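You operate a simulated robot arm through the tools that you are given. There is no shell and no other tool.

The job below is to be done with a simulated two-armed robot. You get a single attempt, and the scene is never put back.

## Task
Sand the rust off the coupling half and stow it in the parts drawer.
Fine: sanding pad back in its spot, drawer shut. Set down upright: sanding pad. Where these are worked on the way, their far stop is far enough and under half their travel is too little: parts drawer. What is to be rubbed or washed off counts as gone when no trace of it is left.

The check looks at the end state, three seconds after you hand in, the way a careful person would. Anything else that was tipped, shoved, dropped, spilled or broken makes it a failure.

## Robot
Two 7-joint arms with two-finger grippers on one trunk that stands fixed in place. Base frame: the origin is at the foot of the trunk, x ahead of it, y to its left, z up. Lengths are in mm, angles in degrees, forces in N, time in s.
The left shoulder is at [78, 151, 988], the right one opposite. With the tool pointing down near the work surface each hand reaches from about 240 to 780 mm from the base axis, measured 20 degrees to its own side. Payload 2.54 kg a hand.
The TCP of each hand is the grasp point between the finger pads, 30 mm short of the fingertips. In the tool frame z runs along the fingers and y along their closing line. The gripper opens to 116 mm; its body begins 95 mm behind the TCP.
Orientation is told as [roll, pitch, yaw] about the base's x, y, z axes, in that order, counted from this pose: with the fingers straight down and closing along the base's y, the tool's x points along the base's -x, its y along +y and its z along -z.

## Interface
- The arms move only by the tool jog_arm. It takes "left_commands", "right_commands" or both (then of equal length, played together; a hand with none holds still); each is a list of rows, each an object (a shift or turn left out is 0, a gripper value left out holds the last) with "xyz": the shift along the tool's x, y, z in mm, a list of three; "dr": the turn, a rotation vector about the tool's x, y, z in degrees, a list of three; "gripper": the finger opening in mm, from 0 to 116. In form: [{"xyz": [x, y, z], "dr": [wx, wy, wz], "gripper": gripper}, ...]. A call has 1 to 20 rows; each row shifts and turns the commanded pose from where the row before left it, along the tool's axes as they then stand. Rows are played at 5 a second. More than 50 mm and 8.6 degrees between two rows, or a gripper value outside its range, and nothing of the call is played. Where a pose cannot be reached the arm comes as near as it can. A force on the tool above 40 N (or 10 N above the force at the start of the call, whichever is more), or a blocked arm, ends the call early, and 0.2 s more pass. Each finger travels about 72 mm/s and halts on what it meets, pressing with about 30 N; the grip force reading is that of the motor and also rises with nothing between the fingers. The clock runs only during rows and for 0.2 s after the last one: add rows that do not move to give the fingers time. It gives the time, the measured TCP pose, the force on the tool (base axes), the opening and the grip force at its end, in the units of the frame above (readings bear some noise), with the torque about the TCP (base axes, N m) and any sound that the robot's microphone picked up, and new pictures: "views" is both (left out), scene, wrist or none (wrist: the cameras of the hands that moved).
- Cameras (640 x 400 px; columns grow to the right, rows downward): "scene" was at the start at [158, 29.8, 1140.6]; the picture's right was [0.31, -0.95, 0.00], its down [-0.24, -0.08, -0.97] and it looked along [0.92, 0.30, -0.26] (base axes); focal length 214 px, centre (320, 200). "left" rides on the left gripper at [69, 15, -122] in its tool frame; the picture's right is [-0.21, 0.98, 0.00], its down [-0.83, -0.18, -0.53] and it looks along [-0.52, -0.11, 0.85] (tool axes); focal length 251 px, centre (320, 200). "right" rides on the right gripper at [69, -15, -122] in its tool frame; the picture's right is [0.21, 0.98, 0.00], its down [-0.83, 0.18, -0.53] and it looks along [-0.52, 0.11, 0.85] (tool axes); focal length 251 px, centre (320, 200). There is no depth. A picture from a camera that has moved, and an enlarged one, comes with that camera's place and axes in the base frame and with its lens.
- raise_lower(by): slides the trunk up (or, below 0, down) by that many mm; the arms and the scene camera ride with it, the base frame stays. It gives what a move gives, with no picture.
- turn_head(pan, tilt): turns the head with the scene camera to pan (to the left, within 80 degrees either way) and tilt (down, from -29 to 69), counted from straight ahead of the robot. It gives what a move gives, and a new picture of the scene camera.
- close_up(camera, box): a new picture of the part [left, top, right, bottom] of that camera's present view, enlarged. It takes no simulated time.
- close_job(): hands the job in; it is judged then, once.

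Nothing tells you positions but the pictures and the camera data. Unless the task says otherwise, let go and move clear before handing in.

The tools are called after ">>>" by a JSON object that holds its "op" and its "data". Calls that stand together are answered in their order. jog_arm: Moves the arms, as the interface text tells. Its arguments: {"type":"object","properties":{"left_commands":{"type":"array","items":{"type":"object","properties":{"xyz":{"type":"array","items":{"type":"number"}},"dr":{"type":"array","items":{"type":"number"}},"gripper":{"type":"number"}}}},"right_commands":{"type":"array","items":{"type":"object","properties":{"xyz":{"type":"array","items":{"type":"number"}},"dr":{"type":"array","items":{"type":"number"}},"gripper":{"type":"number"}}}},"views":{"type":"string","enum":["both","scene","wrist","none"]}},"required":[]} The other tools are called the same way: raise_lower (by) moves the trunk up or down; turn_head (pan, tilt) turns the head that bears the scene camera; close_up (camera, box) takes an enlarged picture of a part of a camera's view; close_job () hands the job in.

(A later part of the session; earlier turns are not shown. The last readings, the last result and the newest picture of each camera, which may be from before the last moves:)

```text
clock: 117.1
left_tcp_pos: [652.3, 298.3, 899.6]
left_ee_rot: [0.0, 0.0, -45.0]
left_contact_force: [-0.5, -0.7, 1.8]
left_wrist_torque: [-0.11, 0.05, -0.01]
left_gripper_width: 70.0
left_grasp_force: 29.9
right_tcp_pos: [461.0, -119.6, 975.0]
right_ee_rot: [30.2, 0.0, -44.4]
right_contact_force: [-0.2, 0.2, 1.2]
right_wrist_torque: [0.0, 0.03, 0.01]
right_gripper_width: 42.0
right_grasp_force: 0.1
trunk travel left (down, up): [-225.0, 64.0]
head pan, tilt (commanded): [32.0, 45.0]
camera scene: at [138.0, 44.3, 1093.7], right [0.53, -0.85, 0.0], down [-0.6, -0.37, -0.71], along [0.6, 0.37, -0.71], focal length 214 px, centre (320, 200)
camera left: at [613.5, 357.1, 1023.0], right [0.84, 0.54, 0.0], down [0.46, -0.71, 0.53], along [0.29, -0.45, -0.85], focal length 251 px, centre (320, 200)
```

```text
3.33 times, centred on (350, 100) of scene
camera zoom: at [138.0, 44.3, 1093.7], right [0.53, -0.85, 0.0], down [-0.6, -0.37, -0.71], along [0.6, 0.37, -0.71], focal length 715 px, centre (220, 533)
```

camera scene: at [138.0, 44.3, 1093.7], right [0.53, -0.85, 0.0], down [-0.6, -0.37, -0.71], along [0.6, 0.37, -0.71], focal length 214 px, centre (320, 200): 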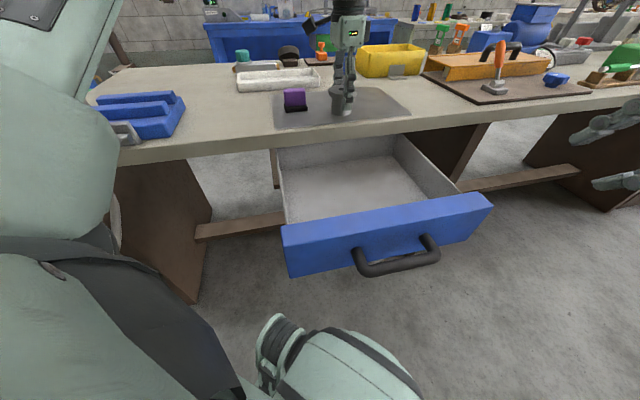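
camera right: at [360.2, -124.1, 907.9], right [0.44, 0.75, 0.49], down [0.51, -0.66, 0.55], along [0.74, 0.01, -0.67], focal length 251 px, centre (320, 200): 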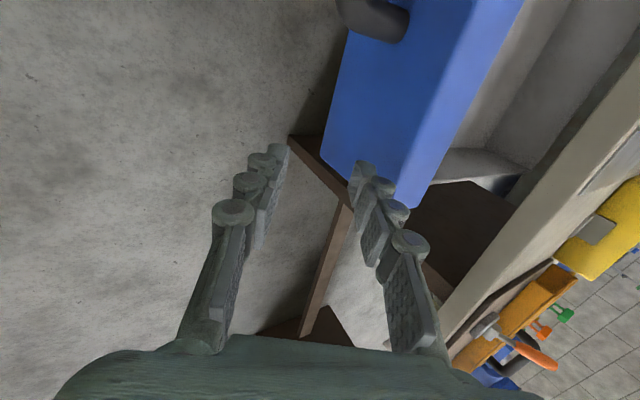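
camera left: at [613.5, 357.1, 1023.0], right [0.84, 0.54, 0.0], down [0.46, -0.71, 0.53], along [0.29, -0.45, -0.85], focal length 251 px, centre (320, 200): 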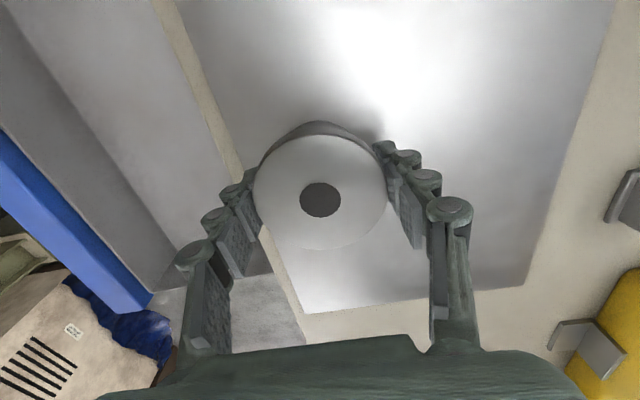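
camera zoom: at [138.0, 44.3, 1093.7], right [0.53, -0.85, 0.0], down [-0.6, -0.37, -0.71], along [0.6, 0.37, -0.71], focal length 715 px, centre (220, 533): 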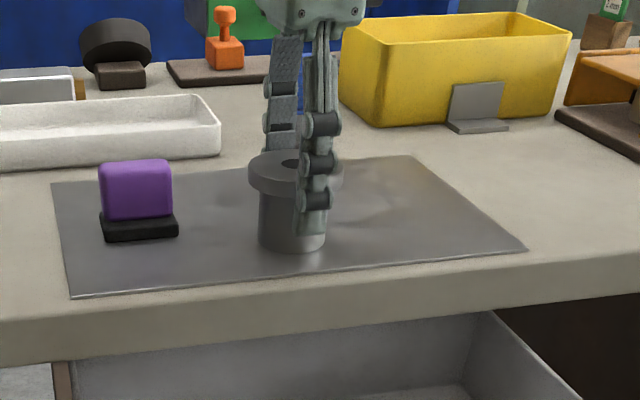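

The flange is held at 70 mm. I lift it clear and carry it out over the open drawer.

>>> {"op": "jog_arm", "data": {"left_commands": [{"xyz": [0, 0, -10]}, {"xyz": [0, 0, -20]}, {"xyz": [0, 0, -20]}, {"xyz": [2, -30, 0]}, {"xyz": [2, -30, 0]}, {"xyz": [2, -30, 0]}, {"xyz": [2, -30, 0]}, {"xyz": [2, -30, 0]}, {"xyz": [2, -30, 0]}, {}, {}], "views": "both"}}

```text
clock: 119.5
left_tcp_pos: [515.8, 179.3, 950.8]
left_ee_rot: [0.0, 0.1, -45.0]
left_contact_force: [-0.3, 0.6, -3.6]
left_wrist_torque: [-0.02, 0.0, 0.0]
left_gripper_width: 69.4
left_grasp_force: 29.7
right_tcp_pos: [460.8, -120.0, 975.5]
right_ee_rot: [30.2, 0.0, -44.4]
right_contact_force: [0.8, -0.5, 0.2]
right_wrist_torque: [0.02, -0.01, -0.03]
right_gripper_width: 42.0
right_grasp_force: 0.2
trunk travel left (down, up): [-225.0, 64.0]
head pan, tilt (commanded): [32.0, 45.0]
camera scene: at [138.3, 44.5, 1093.6], right [0.53, -0.85, 0.0], down [-0.6, -0.37, -0.71], along [0.6, 0.37, -0.71], focal length 214 px, centre (320, 200)
camera left: at [476.7, 238.3, 1073.0], right [0.84, 0.54, 0.0], down [0.46, -0.71, 0.53], along [0.29, -0.45, -0.85], focal length 251 px, centre (320, 200)
```

scene: 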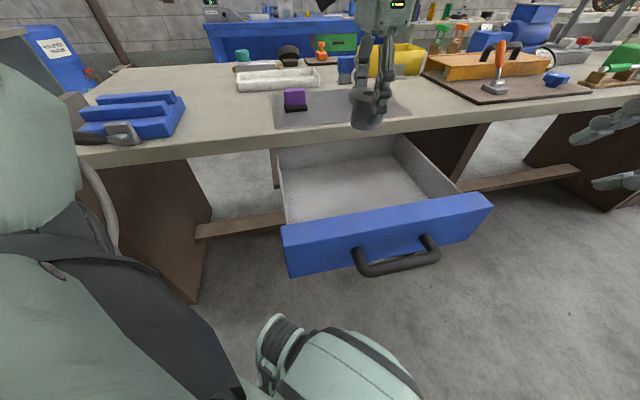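
left: 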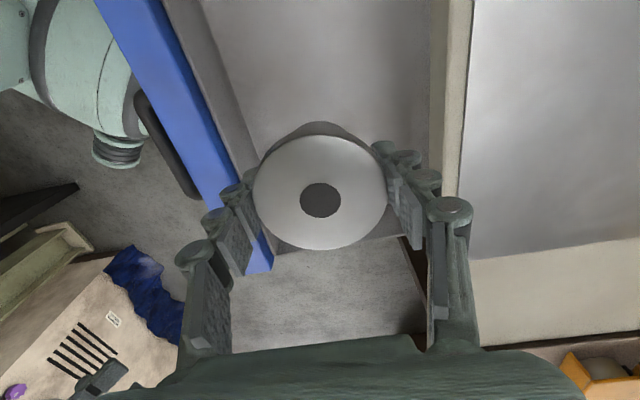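

I lower it into the drawer, stopping well above the floor to check.

>>> {"op": "jog_arm", "data": {"left_commands": [{"xyz": [0, 0, 30]}, {"xyz": [0, 0, 30]}, {"xyz": [0, 0, 30]}, {"xyz": [0, 0, 30]}, {"xyz": [0, 0, 30]}, {"xyz": [0, 0, 20]}, {}, {}], "views": "both"}}

>>> {"op": "close_up", "data": {"camera": "scene", "box": [270, 80, 500, 250]}}

```text
clock: 121.3
left_tcp_pos: [515.1, 180.7, 778.6]
left_ee_rot: [0.1, 0.0, -44.9]
left_contact_force: [-0.7, 0.3, -2.9]
left_wrist_torque: [-0.01, -0.01, -0.01]
left_gripper_width: 69.5
left_grasp_force: 29.7
right_tcp_pos: [460.3, -119.0, 975.4]
right_ee_rot: [30.2, 0.0, -44.5]
right_contact_force: [-0.7, -0.5, -0.1]
right_wrist_torque: [-0.03, 0.04, -0.01]
right_gripper_width: 42.0
right_grasp_force: 0.0
trunk travel left (down, up): [-225.0, 64.0]
head pan, tilt (commanded): [32.0, 45.0]
camera scene: at [138.3, 44.4, 1093.6], right [0.53, -0.85, 0.0], down [-0.6, -0.37, -0.71], along [0.6, 0.37, -0.71], focal length 214 px, centre (320, 200)
camera left: at [476.8, 238.8, 902.7], right [0.84, 0.54, 0.0], down [0.46, -0.71, 0.53], along [0.29, -0.45, -0.85], focal length 251 px, centre (320, 200)
```

scene: 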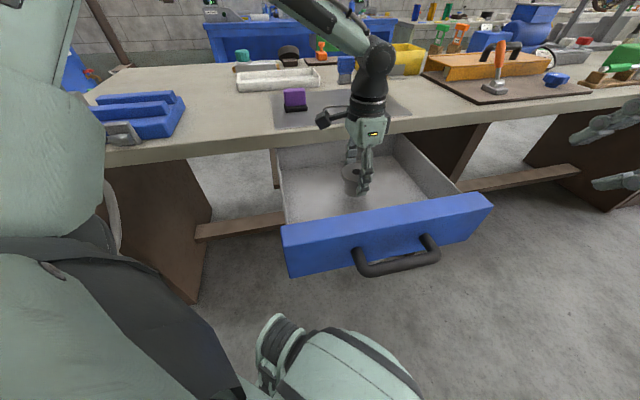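
left: 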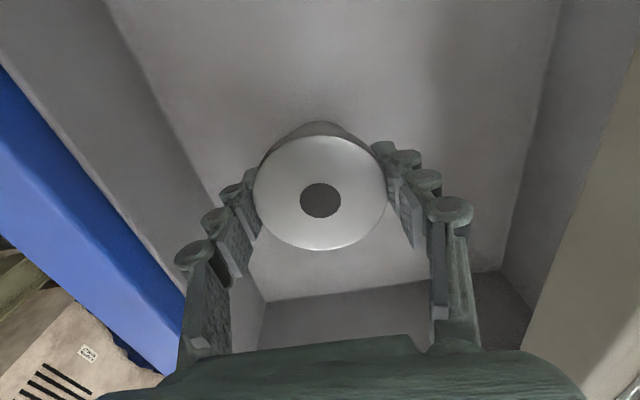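

```text
2.35 times, centred on (385, 165) of scene
camera zoom: at [138.3, 44.4, 1093.6], right [0.53, -0.85, 0.0], down [-0.6, -0.37, -0.71], along [0.6, 0.37, -0.71], focal length 505 px, centre (167, 282)
```

zoom: 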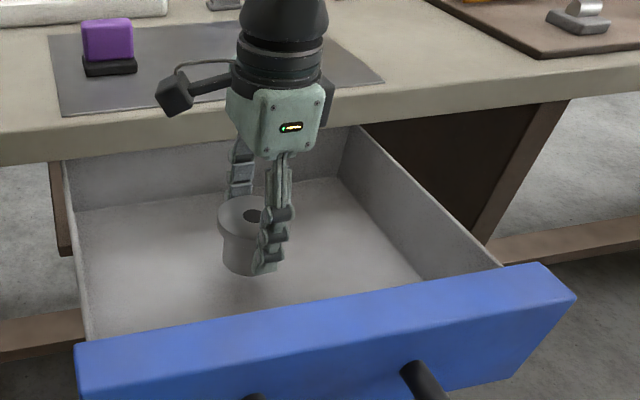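

It is well inside, clear of the walls. I lower on in small steps and watch for the weight coming off.

>>> {"op": "jog_arm", "data": {"left_commands": [{"xyz": [0, 0, 5]}, {"xyz": [0, 0, 4]}, {"xyz": [0, 0, 3]}, {}], "views": "none"}}

>>> {"op": "close_up", "data": {"camera": "scene", "box": [320, 130, 420, 220]}}

```text
clock: 122.3
left_tcp_pos: [514.9, 179.6, 768.3]
left_ee_rot: [0.1, 0.0, -45.0]
left_contact_force: [-0.3, -0.4, -3.3]
left_wrist_torque: [0.01, -0.01, 0.01]
left_gripper_width: 69.6
left_grasp_force: 29.5
right_tcp_pos: [462.0, -118.6, 976.2]
right_ee_rot: [30.2, 0.0, -44.6]
right_contact_force: [-0.3, 0.2, -0.2]
right_wrist_torque: [-0.02, -0.03, 0.01]
right_gripper_width: 42.1
right_grasp_force: 0.0
trunk travel left (down, up): [-225.0, 64.0]
head pan, tilt (commanded): [32.0, 45.0]
```

```text
4.44 times, centred on (370, 175) of scene
camera zoom: at [138.3, 44.4, 1093.6], right [0.53, -0.85, 0.0], down [-0.6, -0.37, -0.71], along [0.6, 0.37, -0.71], focal length 953 px, centre (98, 311)
```

zoom: 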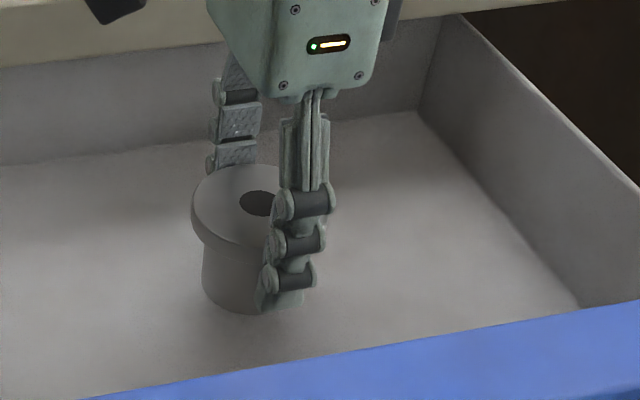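

>>> {"op": "jog_arm", "data": {"left_commands": [{"xyz": [0, 0, 2.5]}, {"xyz": [0, 0, 2.5]}, {"xyz": [0, 0, 2.5]}, {}], "views": "none"}}

>>> {"op": "close_up", "data": {"camera": "scene", "box": [320, 130, 420, 220]}}

```text
clock: 123.3
left_tcp_pos: [513.9, 180.1, 761.1]
left_ee_rot: [0.0, -0.1, -45.0]
left_contact_force: [-0.2, -0.4, -3.1]
left_wrist_torque: [-0.01, -0.01, -0.03]
left_gripper_width: 69.3
left_grasp_force: 30.4
right_tcp_pos: [460.8, -118.4, 975.1]
right_ee_rot: [30.1, 0.0, -44.4]
right_contact_force: [-0.6, 1.0, 0.6]
right_wrist_torque: [0.02, -0.03, 0.02]
right_gripper_width: 42.2
right_grasp_force: 0.0
trunk travel left (down, up): [-225.0, 64.0]
head pan, tilt (commanded): [32.0, 45.0]
```

```text
4.44 times, centred on (370, 175) of scene
camera zoom: at [138.3, 44.4, 1093.6], right [0.53, -0.85, 0.0], down [-0.6, -0.37, -0.71], along [0.6, 0.37, -0.71], focal length 953 px, centre (98, 311)
```

zoom: 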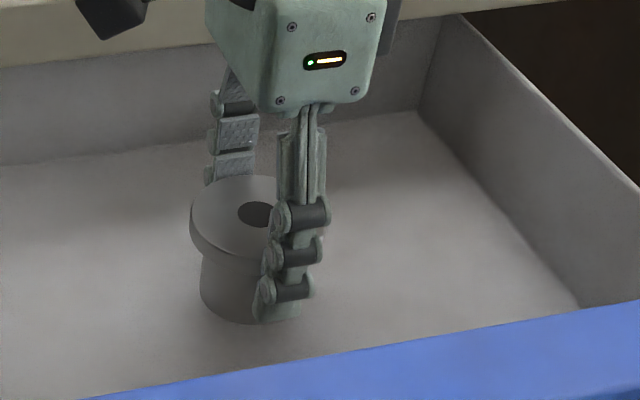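

>>> {"op": "jog_arm", "data": {"left_commands": [{"xyz": [0, 0, 2]}, {"xyz": [0, 0, 2]}, {"xyz": [0, 0, 2]}, {"xyz": [0, 0, 1]}, {}], "views": "none"}}

>>> {"op": "close_up", "data": {"camera": "scene", "box": [320, 130, 420, 220]}}

```text
clock: 124.5
left_tcp_pos: [515.2, 179.9, 754.4]
left_ee_rot: [0.0, 0.1, -45.0]
left_contact_force: [-0.1, 0.0, -2.1]
left_wrist_torque: [0.01, -0.01, -0.01]
left_gripper_width: 69.9
left_grasp_force: 29.8
right_tcp_pos: [461.2, -118.6, 974.7]
right_ee_rot: [30.1, 0.0, -44.6]
right_contact_force: [0.6, 0.4, 1.4]
right_wrist_torque: [0.0, -0.01, 0.03]
right_gripper_width: 42.0
right_grasp_force: 0.1
trunk travel left (down, up): [-225.0, 64.0]
head pan, tilt (commanded): [32.0, 45.0]
```

```text
4.44 times, centred on (370, 175) of scene
camera zoom: at [138.3, 44.4, 1093.6], right [0.53, -0.85, 0.0], down [-0.6, -0.37, -0.71], along [0.6, 0.37, -0.71], focal length 953 px, centre (98, 311)
```

zoom: 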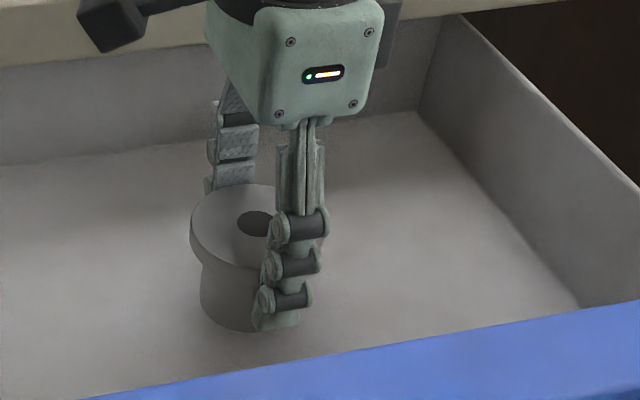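

>>> {"op": "jog_arm", "data": {"left_commands": [{"xyz": [0, 0, 1.5]}, {"xyz": [0, 0, 1.5]}, {}], "views": "none"}}

>>> {"op": "jog_arm", "data": {"left_commands": [{"xyz": [0, 0, 1.2]}, {"xyz": [0, 0, 1.2]}, {}], "views": "none"}}

```text
clock: 125.3
left_tcp_pos: [515.5, 179.7, 752.5]
left_ee_rot: [0.0, 0.0, -45.1]
left_contact_force: [0.4, 0.5, -2.9]
left_wrist_torque: [-0.04, -0.01, -0.03]
left_gripper_width: 69.6
left_grasp_force: 30.0
right_tcp_pos: [459.9, -118.7, 975.9]
right_ee_rot: [30.2, 0.1, -44.5]
right_contact_force: [0.1, 0.1, 0.1]
right_wrist_torque: [0.0, 0.02, 0.0]
right_gripper_width: 42.2
right_grasp_force: 0.1
trunk travel left (down, up): [-225.0, 64.0]
head pan, tilt (commanded): [32.0, 45.0]
```

```text
clock: 126.1
left_tcp_pos: [515.7, 180.6, 747.7]
left_ee_rot: [0.0, 0.0, -45.0]
left_contact_force: [-0.4, -0.3, -2.6]
left_wrist_torque: [0.0, 0.02, 0.0]
left_gripper_width: 69.5
left_grasp_force: 29.8
right_tcp_pos: [461.2, -119.0, 976.2]
right_ee_rot: [30.2, 0.0, -44.6]
right_contact_force: [0.3, 1.0, 0.0]
right_wrist_torque: [-0.05, -0.02, -0.04]
right_gripper_width: 41.8
right_grasp_force: 0.1
trunk travel left (down, up): [-225.0, 64.0]
head pan, tilt (commanded): [32.0, 45.0]
```

>>> {"op": "jog_arm", "data": {"left_commands": [{"xyz": [0, 0, 1.2]}, {"xyz": [0, 0, 1.2]}, {}], "views": "none"}}

>>> {"op": "close_up", "data": {"camera": "scene", "box": [320, 130, 420, 220]}}

>>> {"op": "close_up", "data": {"camera": "left", "box": [200, 60, 440, 280]}}

```text
clock: 126.9
left_tcp_pos: [516.2, 180.0, 745.9]
left_ee_rot: [0.0, 0.0, -44.9]
left_contact_force: [0.2, 1.4, -2.9]
left_wrist_torque: [0.03, -0.01, 0.02]
left_gripper_width: 69.6
left_grasp_force: 29.4
right_tcp_pos: [461.4, -118.9, 975.6]
right_ee_rot: [30.2, 0.0, -44.6]
right_contact_force: [0.0, 0.0, -0.1]
right_wrist_torque: [0.05, 0.03, 0.0]
right_gripper_width: 41.9
right_grasp_force: 0.0
trunk travel left (down, up): [-225.0, 64.0]
head pan, tilt (commanded): [32.0, 45.0]
```

```text
4.44 times, centred on (370, 175) of scene
camera zoom: at [138.3, 44.4, 1093.6], right [0.53, -0.85, 0.0], down [-0.6, -0.37, -0.71], along [0.6, 0.37, -0.71], focal length 953 px, centre (98, 311)
```

zoom: 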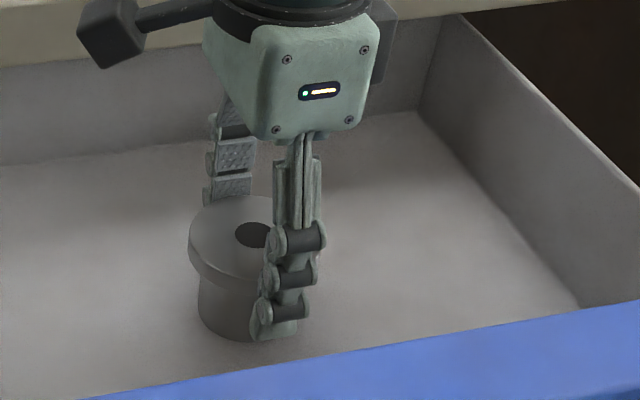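

```text
1.82 times, centred on (320, 170) of left
camera zoom: at [477.1, 238.8, 869.1], right [0.84, 0.54, 0.0], down [0.46, -0.71, 0.53], along [0.29, -0.45, -0.85], focal length 457 px, centre (320, 254)
```

zoom: 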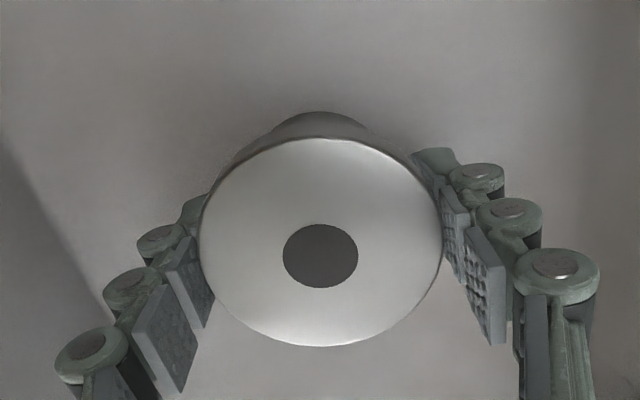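

>>> {"op": "jog_arm", "data": {"left_commands": [{"xyz": [0, 0, 1.2]}, {"xyz": [0, 0, 1.2]}, {}], "views": "none"}}

>>> {"op": "jog_arm", "data": {"left_commands": [{"xyz": [0, 0, 1.2]}, {"xyz": [0, 0, 1.2]}, {}], "views": "none"}}

>>> {"op": "close_up", "data": {"camera": "scene", "box": [320, 130, 420, 220]}}

```text
clock: 127.7
left_tcp_pos: [515.5, 180.2, 743.0]
left_ee_rot: [0.0, 0.0, -45.0]
left_contact_force: [-0.1, 0.0, -2.8]
left_wrist_torque: [0.02, 0.02, 0.02]
left_gripper_width: 69.7
left_grasp_force: 29.9
right_tcp_pos: [459.7, -119.3, 975.7]
right_ee_rot: [30.2, 0.0, -44.5]
right_contact_force: [0.7, 0.9, -0.7]
right_wrist_torque: [-0.02, 0.0, -0.01]
right_gripper_width: 41.9
right_grasp_force: 0.1
trunk travel left (down, up): [-225.0, 64.0]
head pan, tilt (commanded): [32.0, 45.0]
```

```text
clock: 128.5
left_tcp_pos: [515.7, 179.9, 742.0]
left_ee_rot: [0.2, -0.1, -44.9]
left_contact_force: [-0.8, 2.5, 7.4]
left_wrist_torque: [0.02, 0.23, -0.07]
left_gripper_width: 69.7
left_grasp_force: 30.5
right_tcp_pos: [459.5, -117.8, 975.8]
right_ee_rot: [30.3, 0.0, -44.6]
right_contact_force: [-0.3, 0.1, 0.8]
right_wrist_torque: [0.0, -0.03, 0.05]
right_gripper_width: 42.1
right_grasp_force: 0.1
trunk travel left (down, up): [-225.0, 64.0]
head pan, tilt (commanded): [32.0, 45.0]
```

```text
4.44 times, centred on (370, 175) of scene
camera zoom: at [137.5, 44.3, 1093.9], right [0.53, -0.85, 0.0], down [-0.6, -0.37, -0.71], along [0.6, 0.37, -0.71], focal length 953 px, centre (98, 311)
```

zoom: 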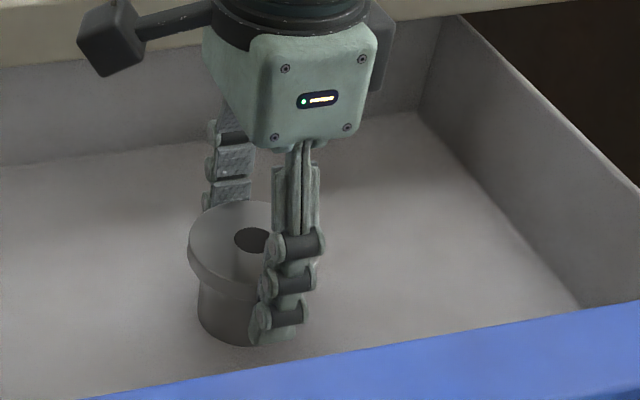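

The coupling is on the drawer floor. I ease off, open and lift the hand straight out.

>>> {"op": "jog_arm", "data": {"left_commands": [{"xyz": [0, 0, -0.8]}, {}, {"gripper": 80}, {"gripper": 100}, {}, {}, {"xyz": [0, 0, -20]}, {"xyz": [0, 0, -30]}, {"xyz": [0, 0, -40]}, {"xyz": [0, 0, -40]}, {"xyz": [0, 0, -40]}, {"xyz": [0, 0, -40]}, {}], "views": "both"}}

>>> {"op": "close_up", "data": {"camera": "scene", "box": [270, 80, 500, 250]}}

```text
clock: 131.3
left_tcp_pos: [513.9, 177.8, 952.1]
left_ee_rot: [0.0, 0.0, -45.0]
left_contact_force: [0.0, -0.5, 0.3]
left_wrist_torque: [0.01, 0.04, 0.01]
left_gripper_width: 99.9
left_grasp_force: 0.0
right_tcp_pos: [459.9, -119.4, 976.5]
right_ee_rot: [30.1, 0.0, -44.5]
right_contact_force: [-0.4, 0.1, 0.2]
right_wrist_torque: [-0.02, 0.02, 0.0]
right_gripper_width: 42.1
right_grasp_force: 0.1
trunk travel left (down, up): [-225.0, 64.0]
head pan, tilt (commanded): [32.0, 45.0]
camera scene: at [138.1, 44.4, 1093.6], right [0.53, -0.85, 0.0], down [-0.6, -0.37, -0.71], along [0.6, 0.37, -0.71], focal length 214 px, centre (320, 200)
camera left: at [476.5, 238.0, 1075.0], right [0.84, 0.54, 0.0], down [0.46, -0.71, 0.53], along [0.29, -0.45, -0.85], focal length 251 px, centre (320, 200)
```

scene: 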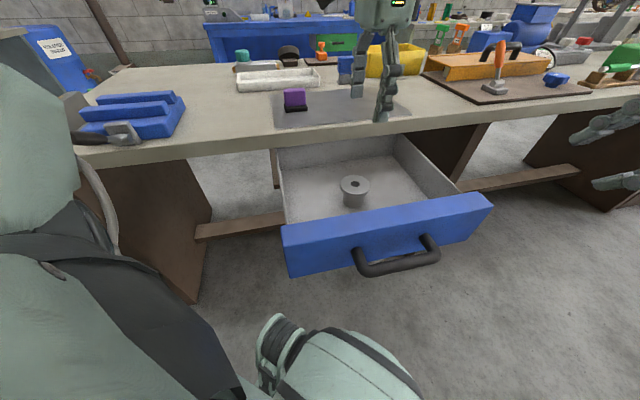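
left: 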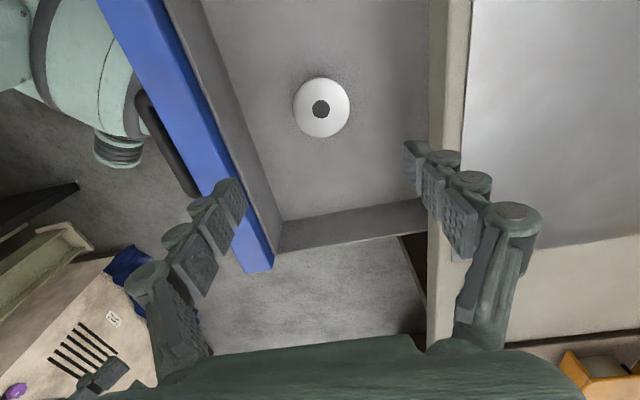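

```text
2.35 times, centred on (385, 165) of scene
camera zoom: at [138.1, 44.4, 1093.6], right [0.53, -0.85, 0.0], down [-0.6, -0.37, -0.71], along [0.6, 0.37, -0.71], focal length 505 px, centre (167, 282)
```

zoom: 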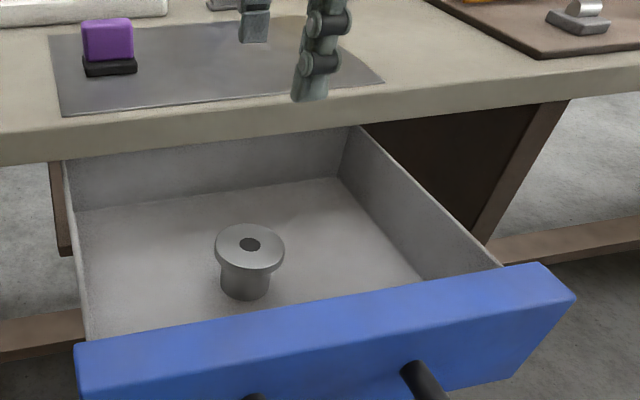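

The coupling stands upright in the drawer. To shut it I will push the front panel above the handle with the closed left fingers; first I move them out in front of the panel at a safe height.

>>> {"op": "jog_arm", "data": {"left_commands": [{"gripper": 50}, {"gripper": 0}, {"xyz": [0, -30, 0]}, {"xyz": [0, -30, 0]}, {"xyz": [0, -35, 10]}, {"xyz": [0, -35, 10]}, {"xyz": [0, -35, 10]}, {"xyz": [0, -35, 10]}, {}, {}], "views": "both"}}

```text
clock: 133.5
left_tcp_pos: [379.1, 52.2, 925.6]
left_ee_rot: [0.0, -0.1, -44.8]
left_contact_force: [1.0, -0.4, -0.5]
left_wrist_torque: [0.01, -0.01, 0.0]
left_gripper_width: 0.0
left_grasp_force: 28.6
left hand out of reach, approached as far as the arm can: row 8
right_tcp_pos: [460.0, -118.7, 975.5]
right_ee_rot: [30.4, -0.1, -44.5]
right_contact_force: [0.2, 0.4, -0.1]
right_wrist_torque: [-0.02, -0.01, -0.03]
right_gripper_width: 41.9
right_grasp_force: 0.0
trunk travel left (down, up): [-225.0, 64.0]
head pan, tilt (commanded): [32.0, 45.0]
camera scene: at [137.9, 44.3, 1093.7], right [0.53, -0.85, 0.0], down [-0.6, -0.37, -0.71], along [0.6, 0.37, -0.71], focal length 214 px, centre (320, 200)
camera left: at [341.1, 111.5, 1048.1], right [0.84, 0.54, 0.0], down [0.46, -0.71, 0.54], along [0.29, -0.45, -0.84], focal length 251 px, centre (320, 200)
```

scene: 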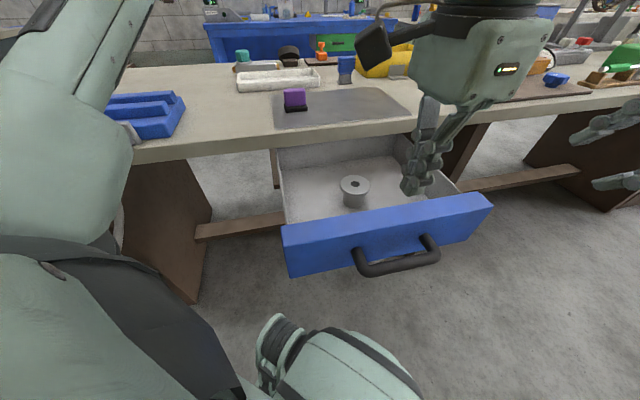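
left: 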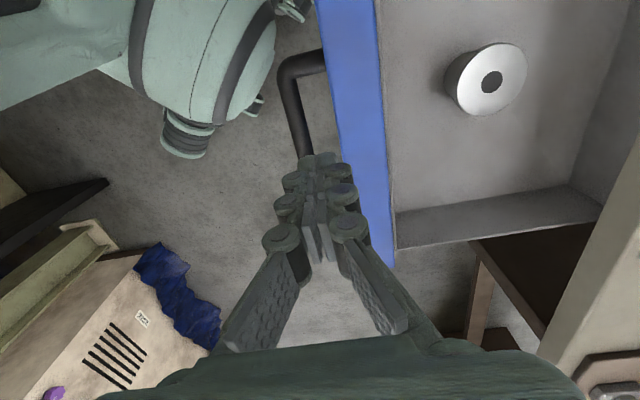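

The left hand is about 10 mm short of clearing the panel front at this height. I try a little lower, where the reach may differ, staying above the panel top.

>>> {"op": "jog_arm", "data": {"left_commands": [{"xyz": [0, 0, 20]}, {"xyz": [0, 0, 20]}, {"xyz": [0, -10, 0]}, {"xyz": [0, -10, 0]}, {}, {}], "views": "wrist"}}

```text
clock: 134.9
left_tcp_pos: [378.7, 50.8, 888.8]
left_ee_rot: [-0.1, 0.0, -45.1]
left_contact_force: [0.3, -1.0, -0.7]
left_wrist_torque: [0.01, -0.01, 0.0]
left_gripper_width: 0.0
left_grasp_force: 28.4
left hand out of reach, approached as far as the arm can: row 3, 4
right_tcp_pos: [461.0, -119.6, 976.0]
right_ee_rot: [30.2, 0.0, -44.4]
right_contact_force: [0.2, 0.2, -0.3]
right_wrist_torque: [0.0, -0.02, -0.01]
right_gripper_width: 42.1
right_grasp_force: 0.0
trunk travel left (down, up): [-225.0, 64.0]
head pan, tilt (commanded): [32.0, 45.0]
camera left: at [340.0, 109.6, 1010.9], right [0.84, 0.54, 0.0], down [0.46, -0.71, 0.54], along [0.29, -0.45, -0.84], focal length 251 px, centre (320, 200)
```

left: 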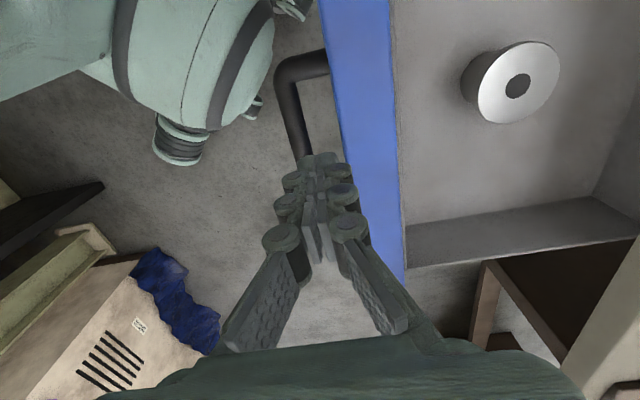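

Still the same limit. I turn the left wrist back by 45° to see whether that frees the last few centimetres.

>>> {"op": "jog_arm", "data": {"left_commands": [{"dr": [0, 0, -7.5]}, {"dr": [0, 0, -7.5]}, {"dr": [0, 0, -7.5]}, {"dr": [0, 0, -7.5]}, {"dr": [0, 0, -7.5]}, {"dr": [0, 0, -7.5]}, {"xyz": [7, -7, 0]}, {"xyz": [7, -7, 0]}, {}, {}], "views": "wrist"}}

```text
clock: 137.1
left_tcp_pos: [377.8, 50.7, 887.5]
left_ee_rot: [0.0, 0.0, -0.1]
left_contact_force: [-0.9, 0.3, 0.8]
left_wrist_torque: [0.02, -0.04, 0.03]
left_gripper_width: 0.0
left_grasp_force: 28.5
left hand out of reach, approached as far as the arm can: row 7, 8
right_tcp_pos: [460.5, -119.5, 975.9]
right_ee_rot: [30.2, -0.1, -44.5]
right_contact_force: [-0.4, 0.1, -1.2]
right_wrist_torque: [0.02, 0.02, 0.03]
right_gripper_width: 42.2
right_grasp_force: 0.1
trunk travel left (down, up): [-225.0, 64.0]
head pan, tilt (commanded): [32.0, 45.0]
camera left: at [308.9, 65.3, 1010.3], right [0.21, 0.98, 0.0], down [0.83, -0.18, 0.53], along [0.52, -0.11, -0.85], focal length 251 px, centre (320, 200)
```

left: 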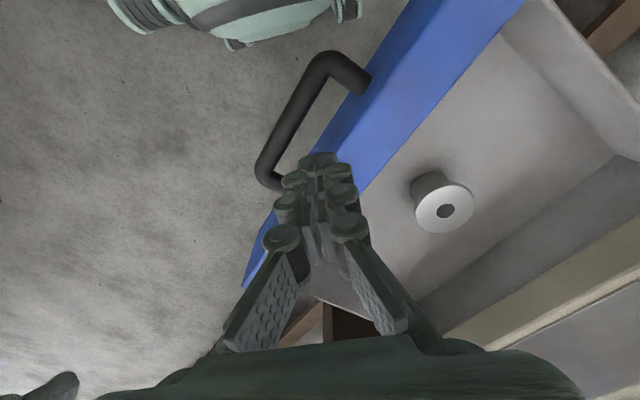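

The limit seems to be how far the left arm swings inward, so I aim for a spot on the panel further left (e≈180), in front of its face.

>>> {"op": "jog_arm", "data": {"left_commands": [{"xyz": [12, 6, 0]}, {"xyz": [12, 6, 0]}, {"xyz": [12, 6, 0]}, {"xyz": [13, 5, 0]}, {}, {}], "views": "both"}}

```text
clock: 138.5
left_tcp_pos: [329.4, 72.2, 887.1]
left_ee_rot: [0.0, 0.1, 0.0]
left_contact_force: [0.1, 0.1, 0.2]
left_wrist_torque: [-0.01, 0.0, -0.06]
left_gripper_width: 0.1
left_grasp_force: 29.0
right_tcp_pos: [461.4, -119.8, 975.8]
right_ee_rot: [30.2, 0.1, -44.6]
right_contact_force: [-0.2, 0.4, -0.2]
right_wrist_torque: [-0.01, -0.05, 0.03]
right_gripper_width: 42.2
right_grasp_force: 0.0
trunk travel left (down, up): [-225.0, 64.0]
head pan, tilt (commanded): [32.0, 45.0]
camera scene: at [138.1, 44.4, 1093.6], right [0.53, -0.85, 0.0], down [-0.6, -0.37, -0.71], along [0.6, 0.37, -0.71], focal length 214 px, centre (320, 200)
camera left: at [259.6, 88.3, 1010.5], right [0.21, 0.98, 0.0], down [0.83, -0.18, 0.53], along [0.52, -0.11, -0.85], focal length 251 px, centre (320, 200)
```

scene: 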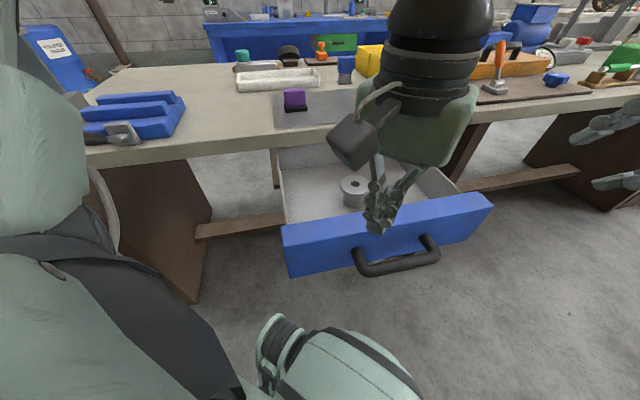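
left: 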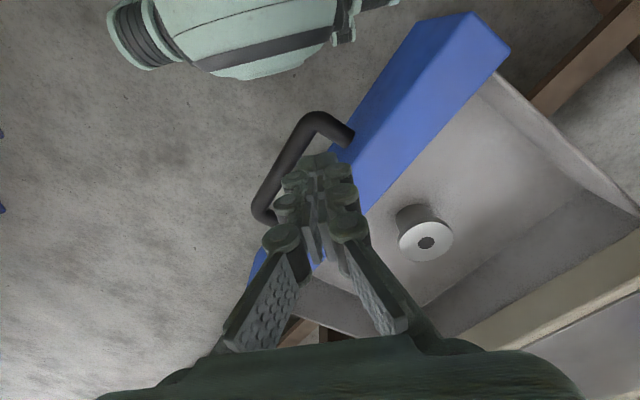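

That works: the hand is now in front of the panel (n≈284). I turn it square to the panel again and lower the closed fingers to just above handle height.

>>> {"op": "jog_arm", "data": {"left_commands": [{"dr": [0, 0, 7.5]}, {"dr": [0, 0, 7.5]}, {"dr": [0, 0, 7.5]}, {"dr": [0, 0, 7.5]}, {"dr": [0, 0, 7.5]}, {"dr": [0, 0, 7.5]}, {"xyz": [0, -4, 20]}, {"xyz": [0, 0, 20]}, {"xyz": [0, 0, 20]}, {"xyz": [0, 0, 20]}, {}, {}], "views": "both"}}

>>> {"op": "close_up", "data": {"camera": "scene", "box": [270, 130, 500, 300]}}

```text
clock: 141.1
left_tcp_pos: [326.1, 71.9, 807.2]
left_ee_rot: [0.0, 0.0, -45.1]
left_contact_force: [-0.1, 0.1, 0.3]
left_wrist_torque: [-0.01, -0.01, -0.01]
left_gripper_width: 0.0
left_grasp_force: 29.0
right_tcp_pos: [460.9, -119.5, 975.6]
right_ee_rot: [30.2, 0.0, -44.5]
right_contact_force: [-0.5, 0.5, 0.7]
right_wrist_torque: [0.0, 0.0, 0.02]
right_gripper_width: 42.1
right_grasp_force: 0.1
trunk travel left (down, up): [-225.0, 64.0]
head pan, tilt (commanded): [32.0, 45.0]
camera scene: at [138.0, 44.3, 1093.6], right [0.53, -0.85, 0.0], down [-0.6, -0.37, -0.71], along [0.6, 0.37, -0.71], focal length 214 px, centre (320, 200)
camera left: at [288.8, 129.8, 929.9], right [0.84, 0.54, 0.0], down [0.46, -0.71, 0.53], along [0.29, -0.45, -0.85], focal length 251 px, centre (320, 200)
```

scene: 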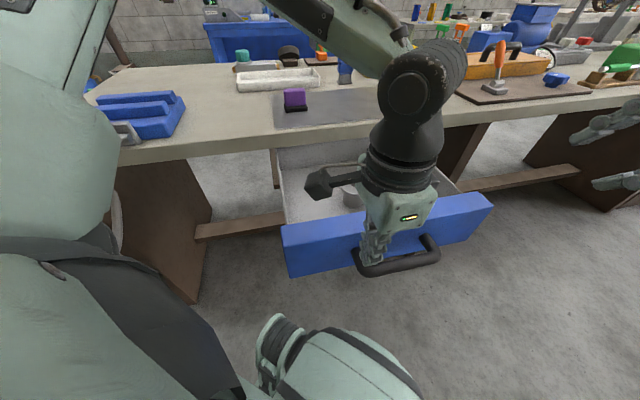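
left: 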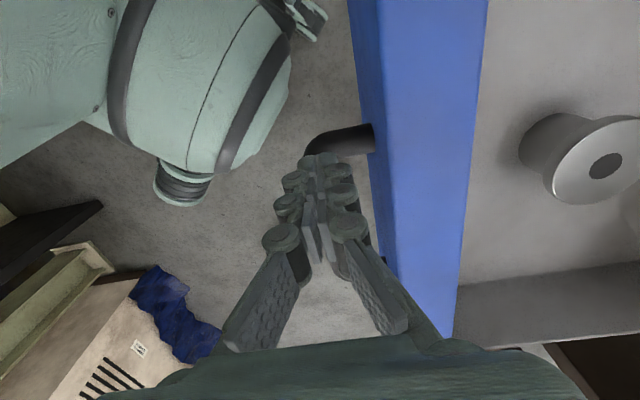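

```text
2.35 times, centred on (385, 215) of scene
camera zoom: at [138.0, 44.3, 1093.6], right [0.53, -0.85, 0.0], down [-0.6, -0.37, -0.71], along [0.6, 0.37, -0.71], focal length 505 px, centre (167, 165)
```

zoom: 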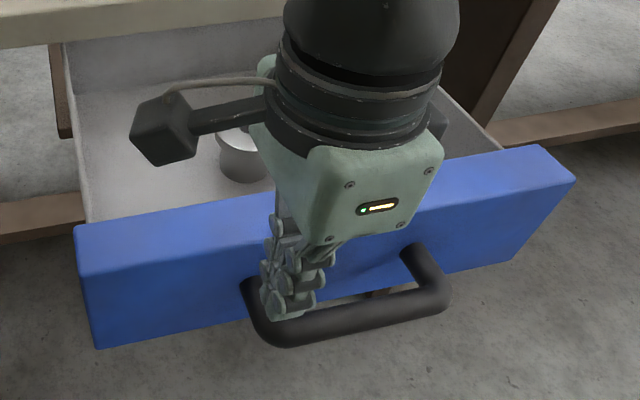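

The closed fingers sit in front of the panel, just above the handle bar. I start pushing gently.

>>> {"op": "jog_arm", "data": {"left_commands": [{"xyz": [0, 5, 0]}, {"xyz": [0, 5, 0]}, {"xyz": [0, 5, 0]}, {"xyz": [0, 5, 0]}, {"xyz": [0, 5, 0]}, {"xyz": [0, 5, 0]}, {}], "views": "both"}}

```text
clock: 142.7
left_tcp_pos: [346.9, 92.8, 806.2]
left_ee_rot: [0.0, 0.1, -45.0]
left_contact_force: [-1.7, -1.8, 1.3]
left_wrist_torque: [-0.01, 0.02, 0.05]
left_gripper_width: 0.0
left_grasp_force: 28.2
right_tcp_pos: [460.5, -119.3, 975.9]
right_ee_rot: [30.2, 0.0, -44.5]
right_contact_force: [0.3, -0.6, -0.5]
right_wrist_torque: [0.0, 0.0, -0.01]
right_gripper_width: 42.1
right_grasp_force: 0.1
trunk travel left (down, up): [-225.0, 64.0]
head pan, tilt (commanded): [32.0, 45.0]
camera scene: at [137.9, 44.3, 1093.7], right [0.53, -0.85, 0.0], down [-0.6, -0.37, -0.71], along [0.6, 0.37, -0.71], focal length 214 px, centre (320, 200)
camera left: at [309.2, 151.1, 929.7], right [0.84, 0.54, 0.0], down [0.46, -0.71, 0.53], along [0.29, -0.45, -0.85], focal length 251 px, centre (320, 200)
```

scene: 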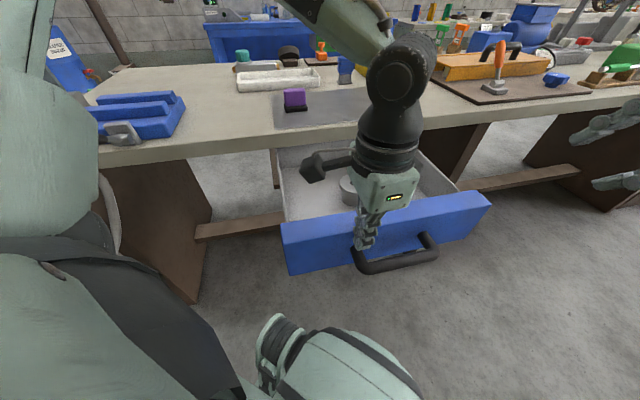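
left: 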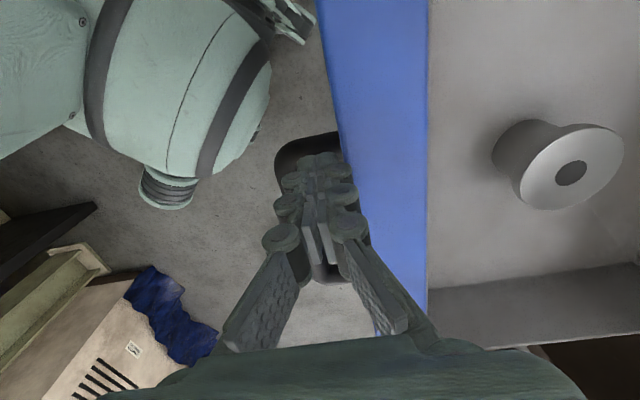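

Contact is made and the panel moves with about 2–3 N. I push on at a slow, steady pace.

>>> {"op": "jog_arm", "data": {"left_commands": [{"xyz": [0, 5, 0]}, {"xyz": [0, 6, 0]}, {"xyz": [0, 7, 0]}, {"xyz": [0, 8, 0]}, {"xyz": [0, 8, 0]}, {"xyz": [0, 8, 0]}, {"xyz": [0, 8, 0]}, {"xyz": [0, 8, 0]}, {"xyz": [0, 6, 0]}, {"xyz": [0, 4, 0]}, {}], "views": "both"}}

```text
clock: 145.1
left_tcp_pos: [395.6, 140.4, 808.9]
left_ee_rot: [0.1, 0.0, -44.9]
left_contact_force: [-1.4, -1.0, 0.2]
left_wrist_torque: [-0.01, 0.0, 0.0]
left_gripper_width: 0.0
left_grasp_force: 28.4
right_tcp_pos: [460.7, -119.4, 975.6]
right_ee_rot: [30.2, 0.0, -44.5]
right_contact_force: [-0.4, 0.7, -0.2]
right_wrist_torque: [-0.02, -0.04, -0.01]
right_gripper_width: 41.9
right_grasp_force: 0.2
trunk travel left (down, up): [-225.0, 64.0]
head pan, tilt (commanded): [32.0, 45.0]
camera scene: at [138.0, 44.3, 1093.7], right [0.53, -0.85, 0.0], down [-0.6, -0.37, -0.71], along [0.6, 0.37, -0.71], focal length 214 px, centre (320, 200)
camera left: at [357.4, 199.1, 930.6], right [0.84, 0.54, 0.0], down [0.46, -0.71, 0.53], along [0.29, -0.45, -0.85], focal length 251 px, centre (320, 200)
```

scene: 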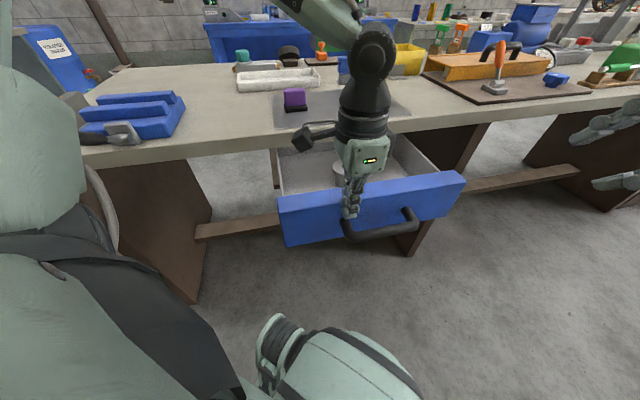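
left: 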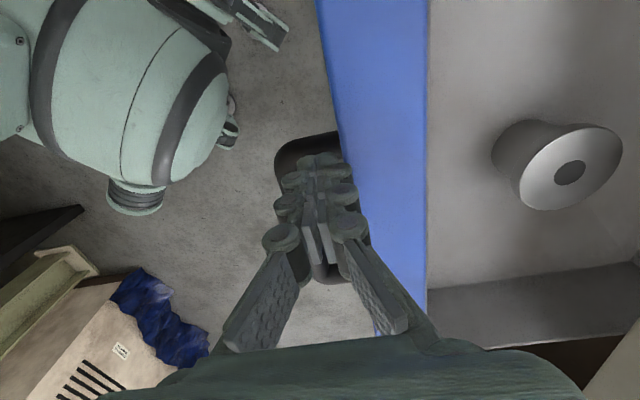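

The coupling rides along upright. I keep pushing.

>>> {"op": "jog_arm", "data": {"left_commands": [{"xyz": [0, 5, 0]}, {"xyz": [0, 6, 0]}, {"xyz": [0, 7, 0]}, {"xyz": [0, 8, 0]}, {"xyz": [0, 8, 0]}, {"xyz": [0, 8, 0]}, {"xyz": [0, 8, 0]}, {"xyz": [0, 8, 0]}, {"xyz": [0, 8, 0]}, {"xyz": [0, 8, 0]}, {"xyz": [0, 8, 0]}, {"xyz": [0, 6, 0]}, {"xyz": [0, 4, 0]}, {}], "views": "both"}}

```text
clock: 148.1
left_tcp_pos: [461.1, 205.2, 807.1]
left_ee_rot: [0.1, 0.0, -45.1]
left_contact_force: [-0.2, -1.7, 1.2]
left_wrist_torque: [-0.03, -0.03, -0.03]
left_gripper_width: 0.0
left_grasp_force: 28.7
right_tcp_pos: [461.2, -119.0, 976.5]
right_ee_rot: [30.2, 0.0, -44.5]
right_contact_force: [-1.1, -0.7, 0.8]
right_wrist_torque: [0.0, 0.01, -0.02]
right_gripper_width: 42.1
right_grasp_force: 0.0
trunk travel left (down, up): [-225.0, 64.0]
head pan, tilt (commanded): [32.0, 45.0]
camera scene: at [138.0, 44.2, 1093.7], right [0.53, -0.85, 0.0], down [-0.6, -0.37, -0.71], along [0.6, 0.37, -0.71], focal length 214 px, centre (320, 200)
camera left: at [422.7, 264.1, 930.4], right [0.84, 0.54, 0.0], down [0.46, -0.71, 0.53], along [0.29, -0.45, -0.85], focal length 251 px, centre (320, 200)
```

scene: 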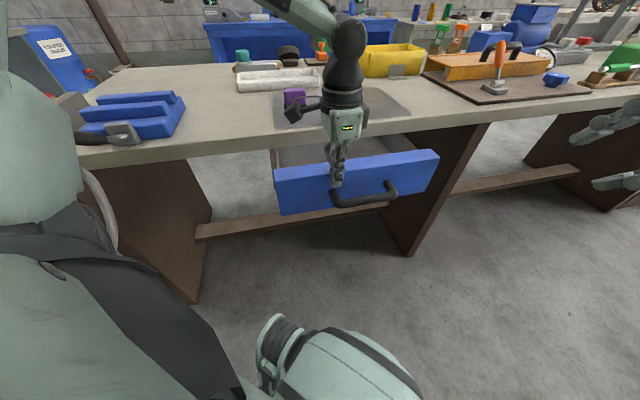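
left: 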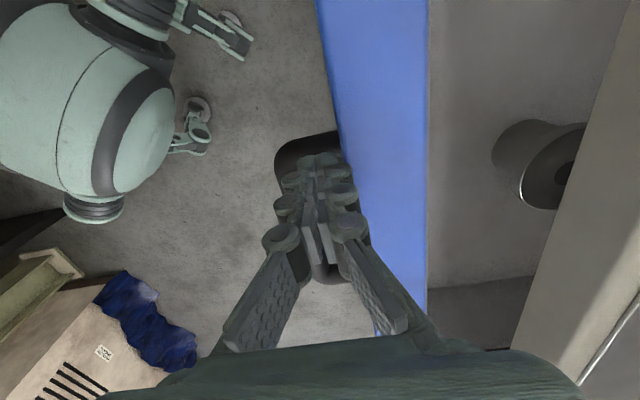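

>>> {"op": "jog_arm", "data": {"left_commands": [{"xyz": [0, 5, 0]}, {"xyz": [0, 6, 0]}, {"xyz": [0, 7, 0]}, {"xyz": [0, 8, 0]}, {"xyz": [0, 8, 0]}, {"xyz": [0, 8, 0]}, {"xyz": [0, 8, 0]}, {"xyz": [0, 7, 0]}, {"xyz": [0, 6, 0]}, {"xyz": [0, 5, 0]}, {"xyz": [0, 4, 0]}, {}], "views": "both"}}

>>> {"op": "close_up", "data": {"camera": "scene", "box": [250, 80, 450, 230]}}

```text
clock: 150.7
left_tcp_pos: [511.8, 255.4, 807.0]
left_ee_rot: [0.0, 0.1, -44.9]
left_contact_force: [-2.1, -1.0, 0.4]
left_wrist_torque: [0.01, 0.0, -0.01]
left_gripper_width: 0.0
left_grasp_force: 28.7
right_tcp_pos: [460.6, -119.0, 975.7]
right_ee_rot: [30.3, 0.0, -44.5]
right_contact_force: [0.1, -1.1, 0.2]
right_wrist_torque: [0.02, -0.01, 0.0]
right_gripper_width: 42.0
right_grasp_force: 0.1
trunk travel left (down, up): [-225.0, 64.0]
head pan, tilt (commanded): [32.0, 45.0]
camera scene: at [137.9, 44.3, 1093.7], right [0.53, -0.85, 0.0], down [-0.6, -0.37, -0.71], along [0.6, 0.37, -0.71], focal length 214 px, centre (320, 200)
camera left: at [473.4, 314.8, 930.2], right [0.84, 0.54, 0.0], down [0.46, -0.71, 0.53], along [0.29, -0.45, -0.85], focal length 251 px, centre (320, 200)
```

scene: 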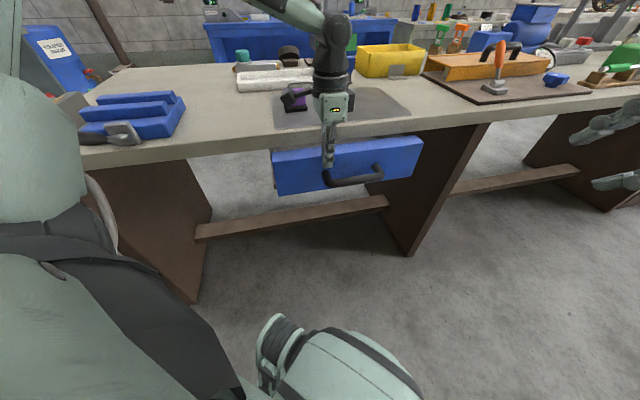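
left: 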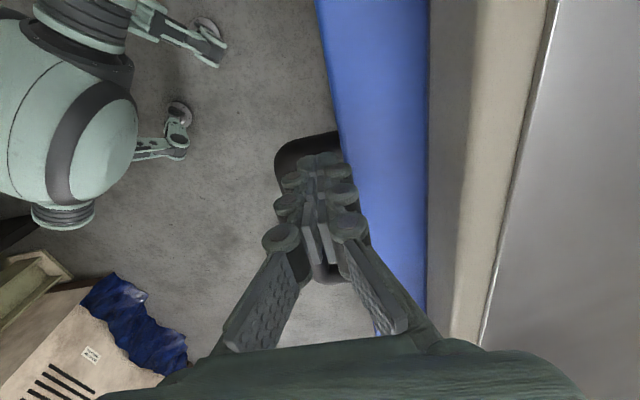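

```text
2.67 times, centred on (350, 155) of scene
camera zoom: at [137.9, 44.3, 1093.7], right [0.53, -0.85, 0.0], down [-0.6, -0.37, -0.71], along [0.6, 0.37, -0.71], focal length 572 px, centre (240, 320)
```

zoom: 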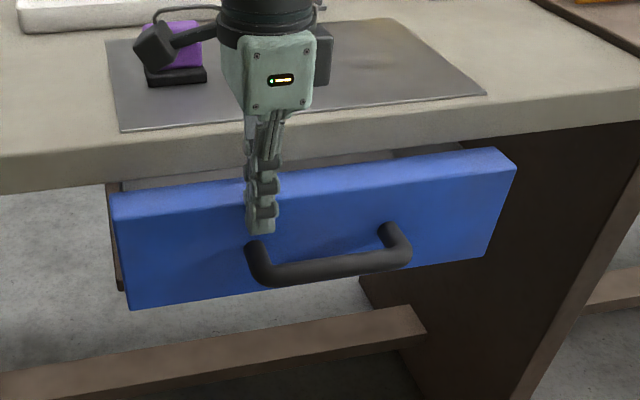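

>>> {"op": "jog_arm", "data": {"left_commands": [{"xyz": [0, 4, 0]}, {"xyz": [0, 4, 0]}, {"xyz": [0, 3, 0]}, {"xyz": [0, 2, 0]}, {"xyz": [0, 2, 0]}, {}], "views": "none"}}

>>> {"op": "close_up", "data": {"camera": "scene", "box": [250, 80, 450, 230]}}

>>> {"op": "close_up", "data": {"camera": "left", "box": [240, 0, 560, 320]}}

```text
clock: 152.1
left_tcp_pos: [523.4, 265.7, 807.8]
left_ee_rot: [0.1, 0.0, -45.0]
left_contact_force: [0.2, -0.5, 0.6]
left_wrist_torque: [0.0, 0.03, 0.03]
left_gripper_width: 0.0
left_grasp_force: 28.1
right_tcp_pos: [460.5, -119.6, 975.7]
right_ee_rot: [30.2, -0.1, -44.6]
right_contact_force: [0.3, 0.5, -0.1]
right_wrist_torque: [-0.02, 0.02, -0.01]
right_gripper_width: 42.0
right_grasp_force: 0.0
trunk travel left (down, up): [-225.0, 64.0]
head pan, tilt (commanded): [32.0, 45.0]
```

```text
2.67 times, centred on (350, 155) of scene
camera zoom: at [138.0, 44.3, 1093.7], right [0.53, -0.85, 0.0], down [-0.6, -0.37, -0.71], along [0.6, 0.37, -0.71], focal length 572 px, centre (240, 320)
```

zoom: 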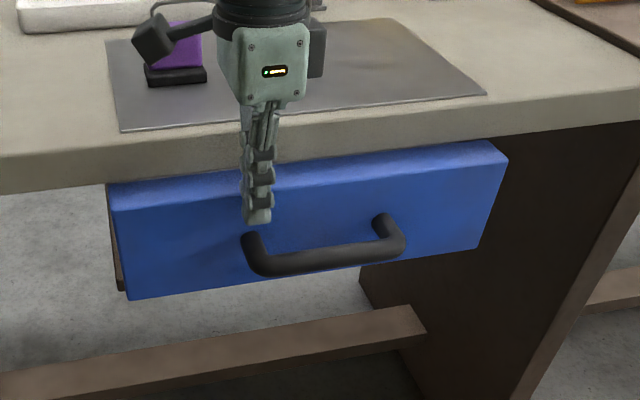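

```text
1.25 times, centred on (400, 160) of left
camera zoom: at [484.0, 325.3, 930.3], right [0.84, 0.54, 0.0], down [0.46, -0.71, 0.53], along [0.29, -0.45, -0.85], focal length 314 px, centre (220, 250)
```

zoom: 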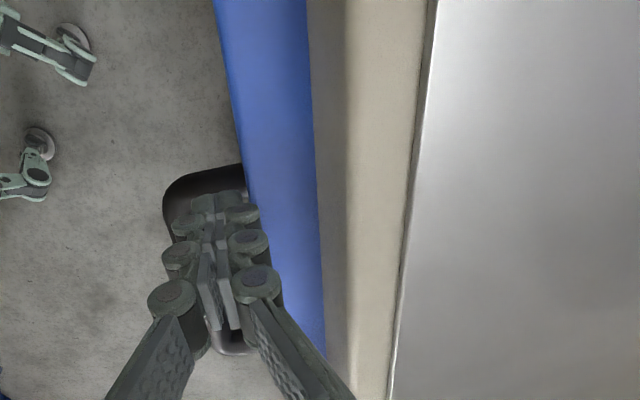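

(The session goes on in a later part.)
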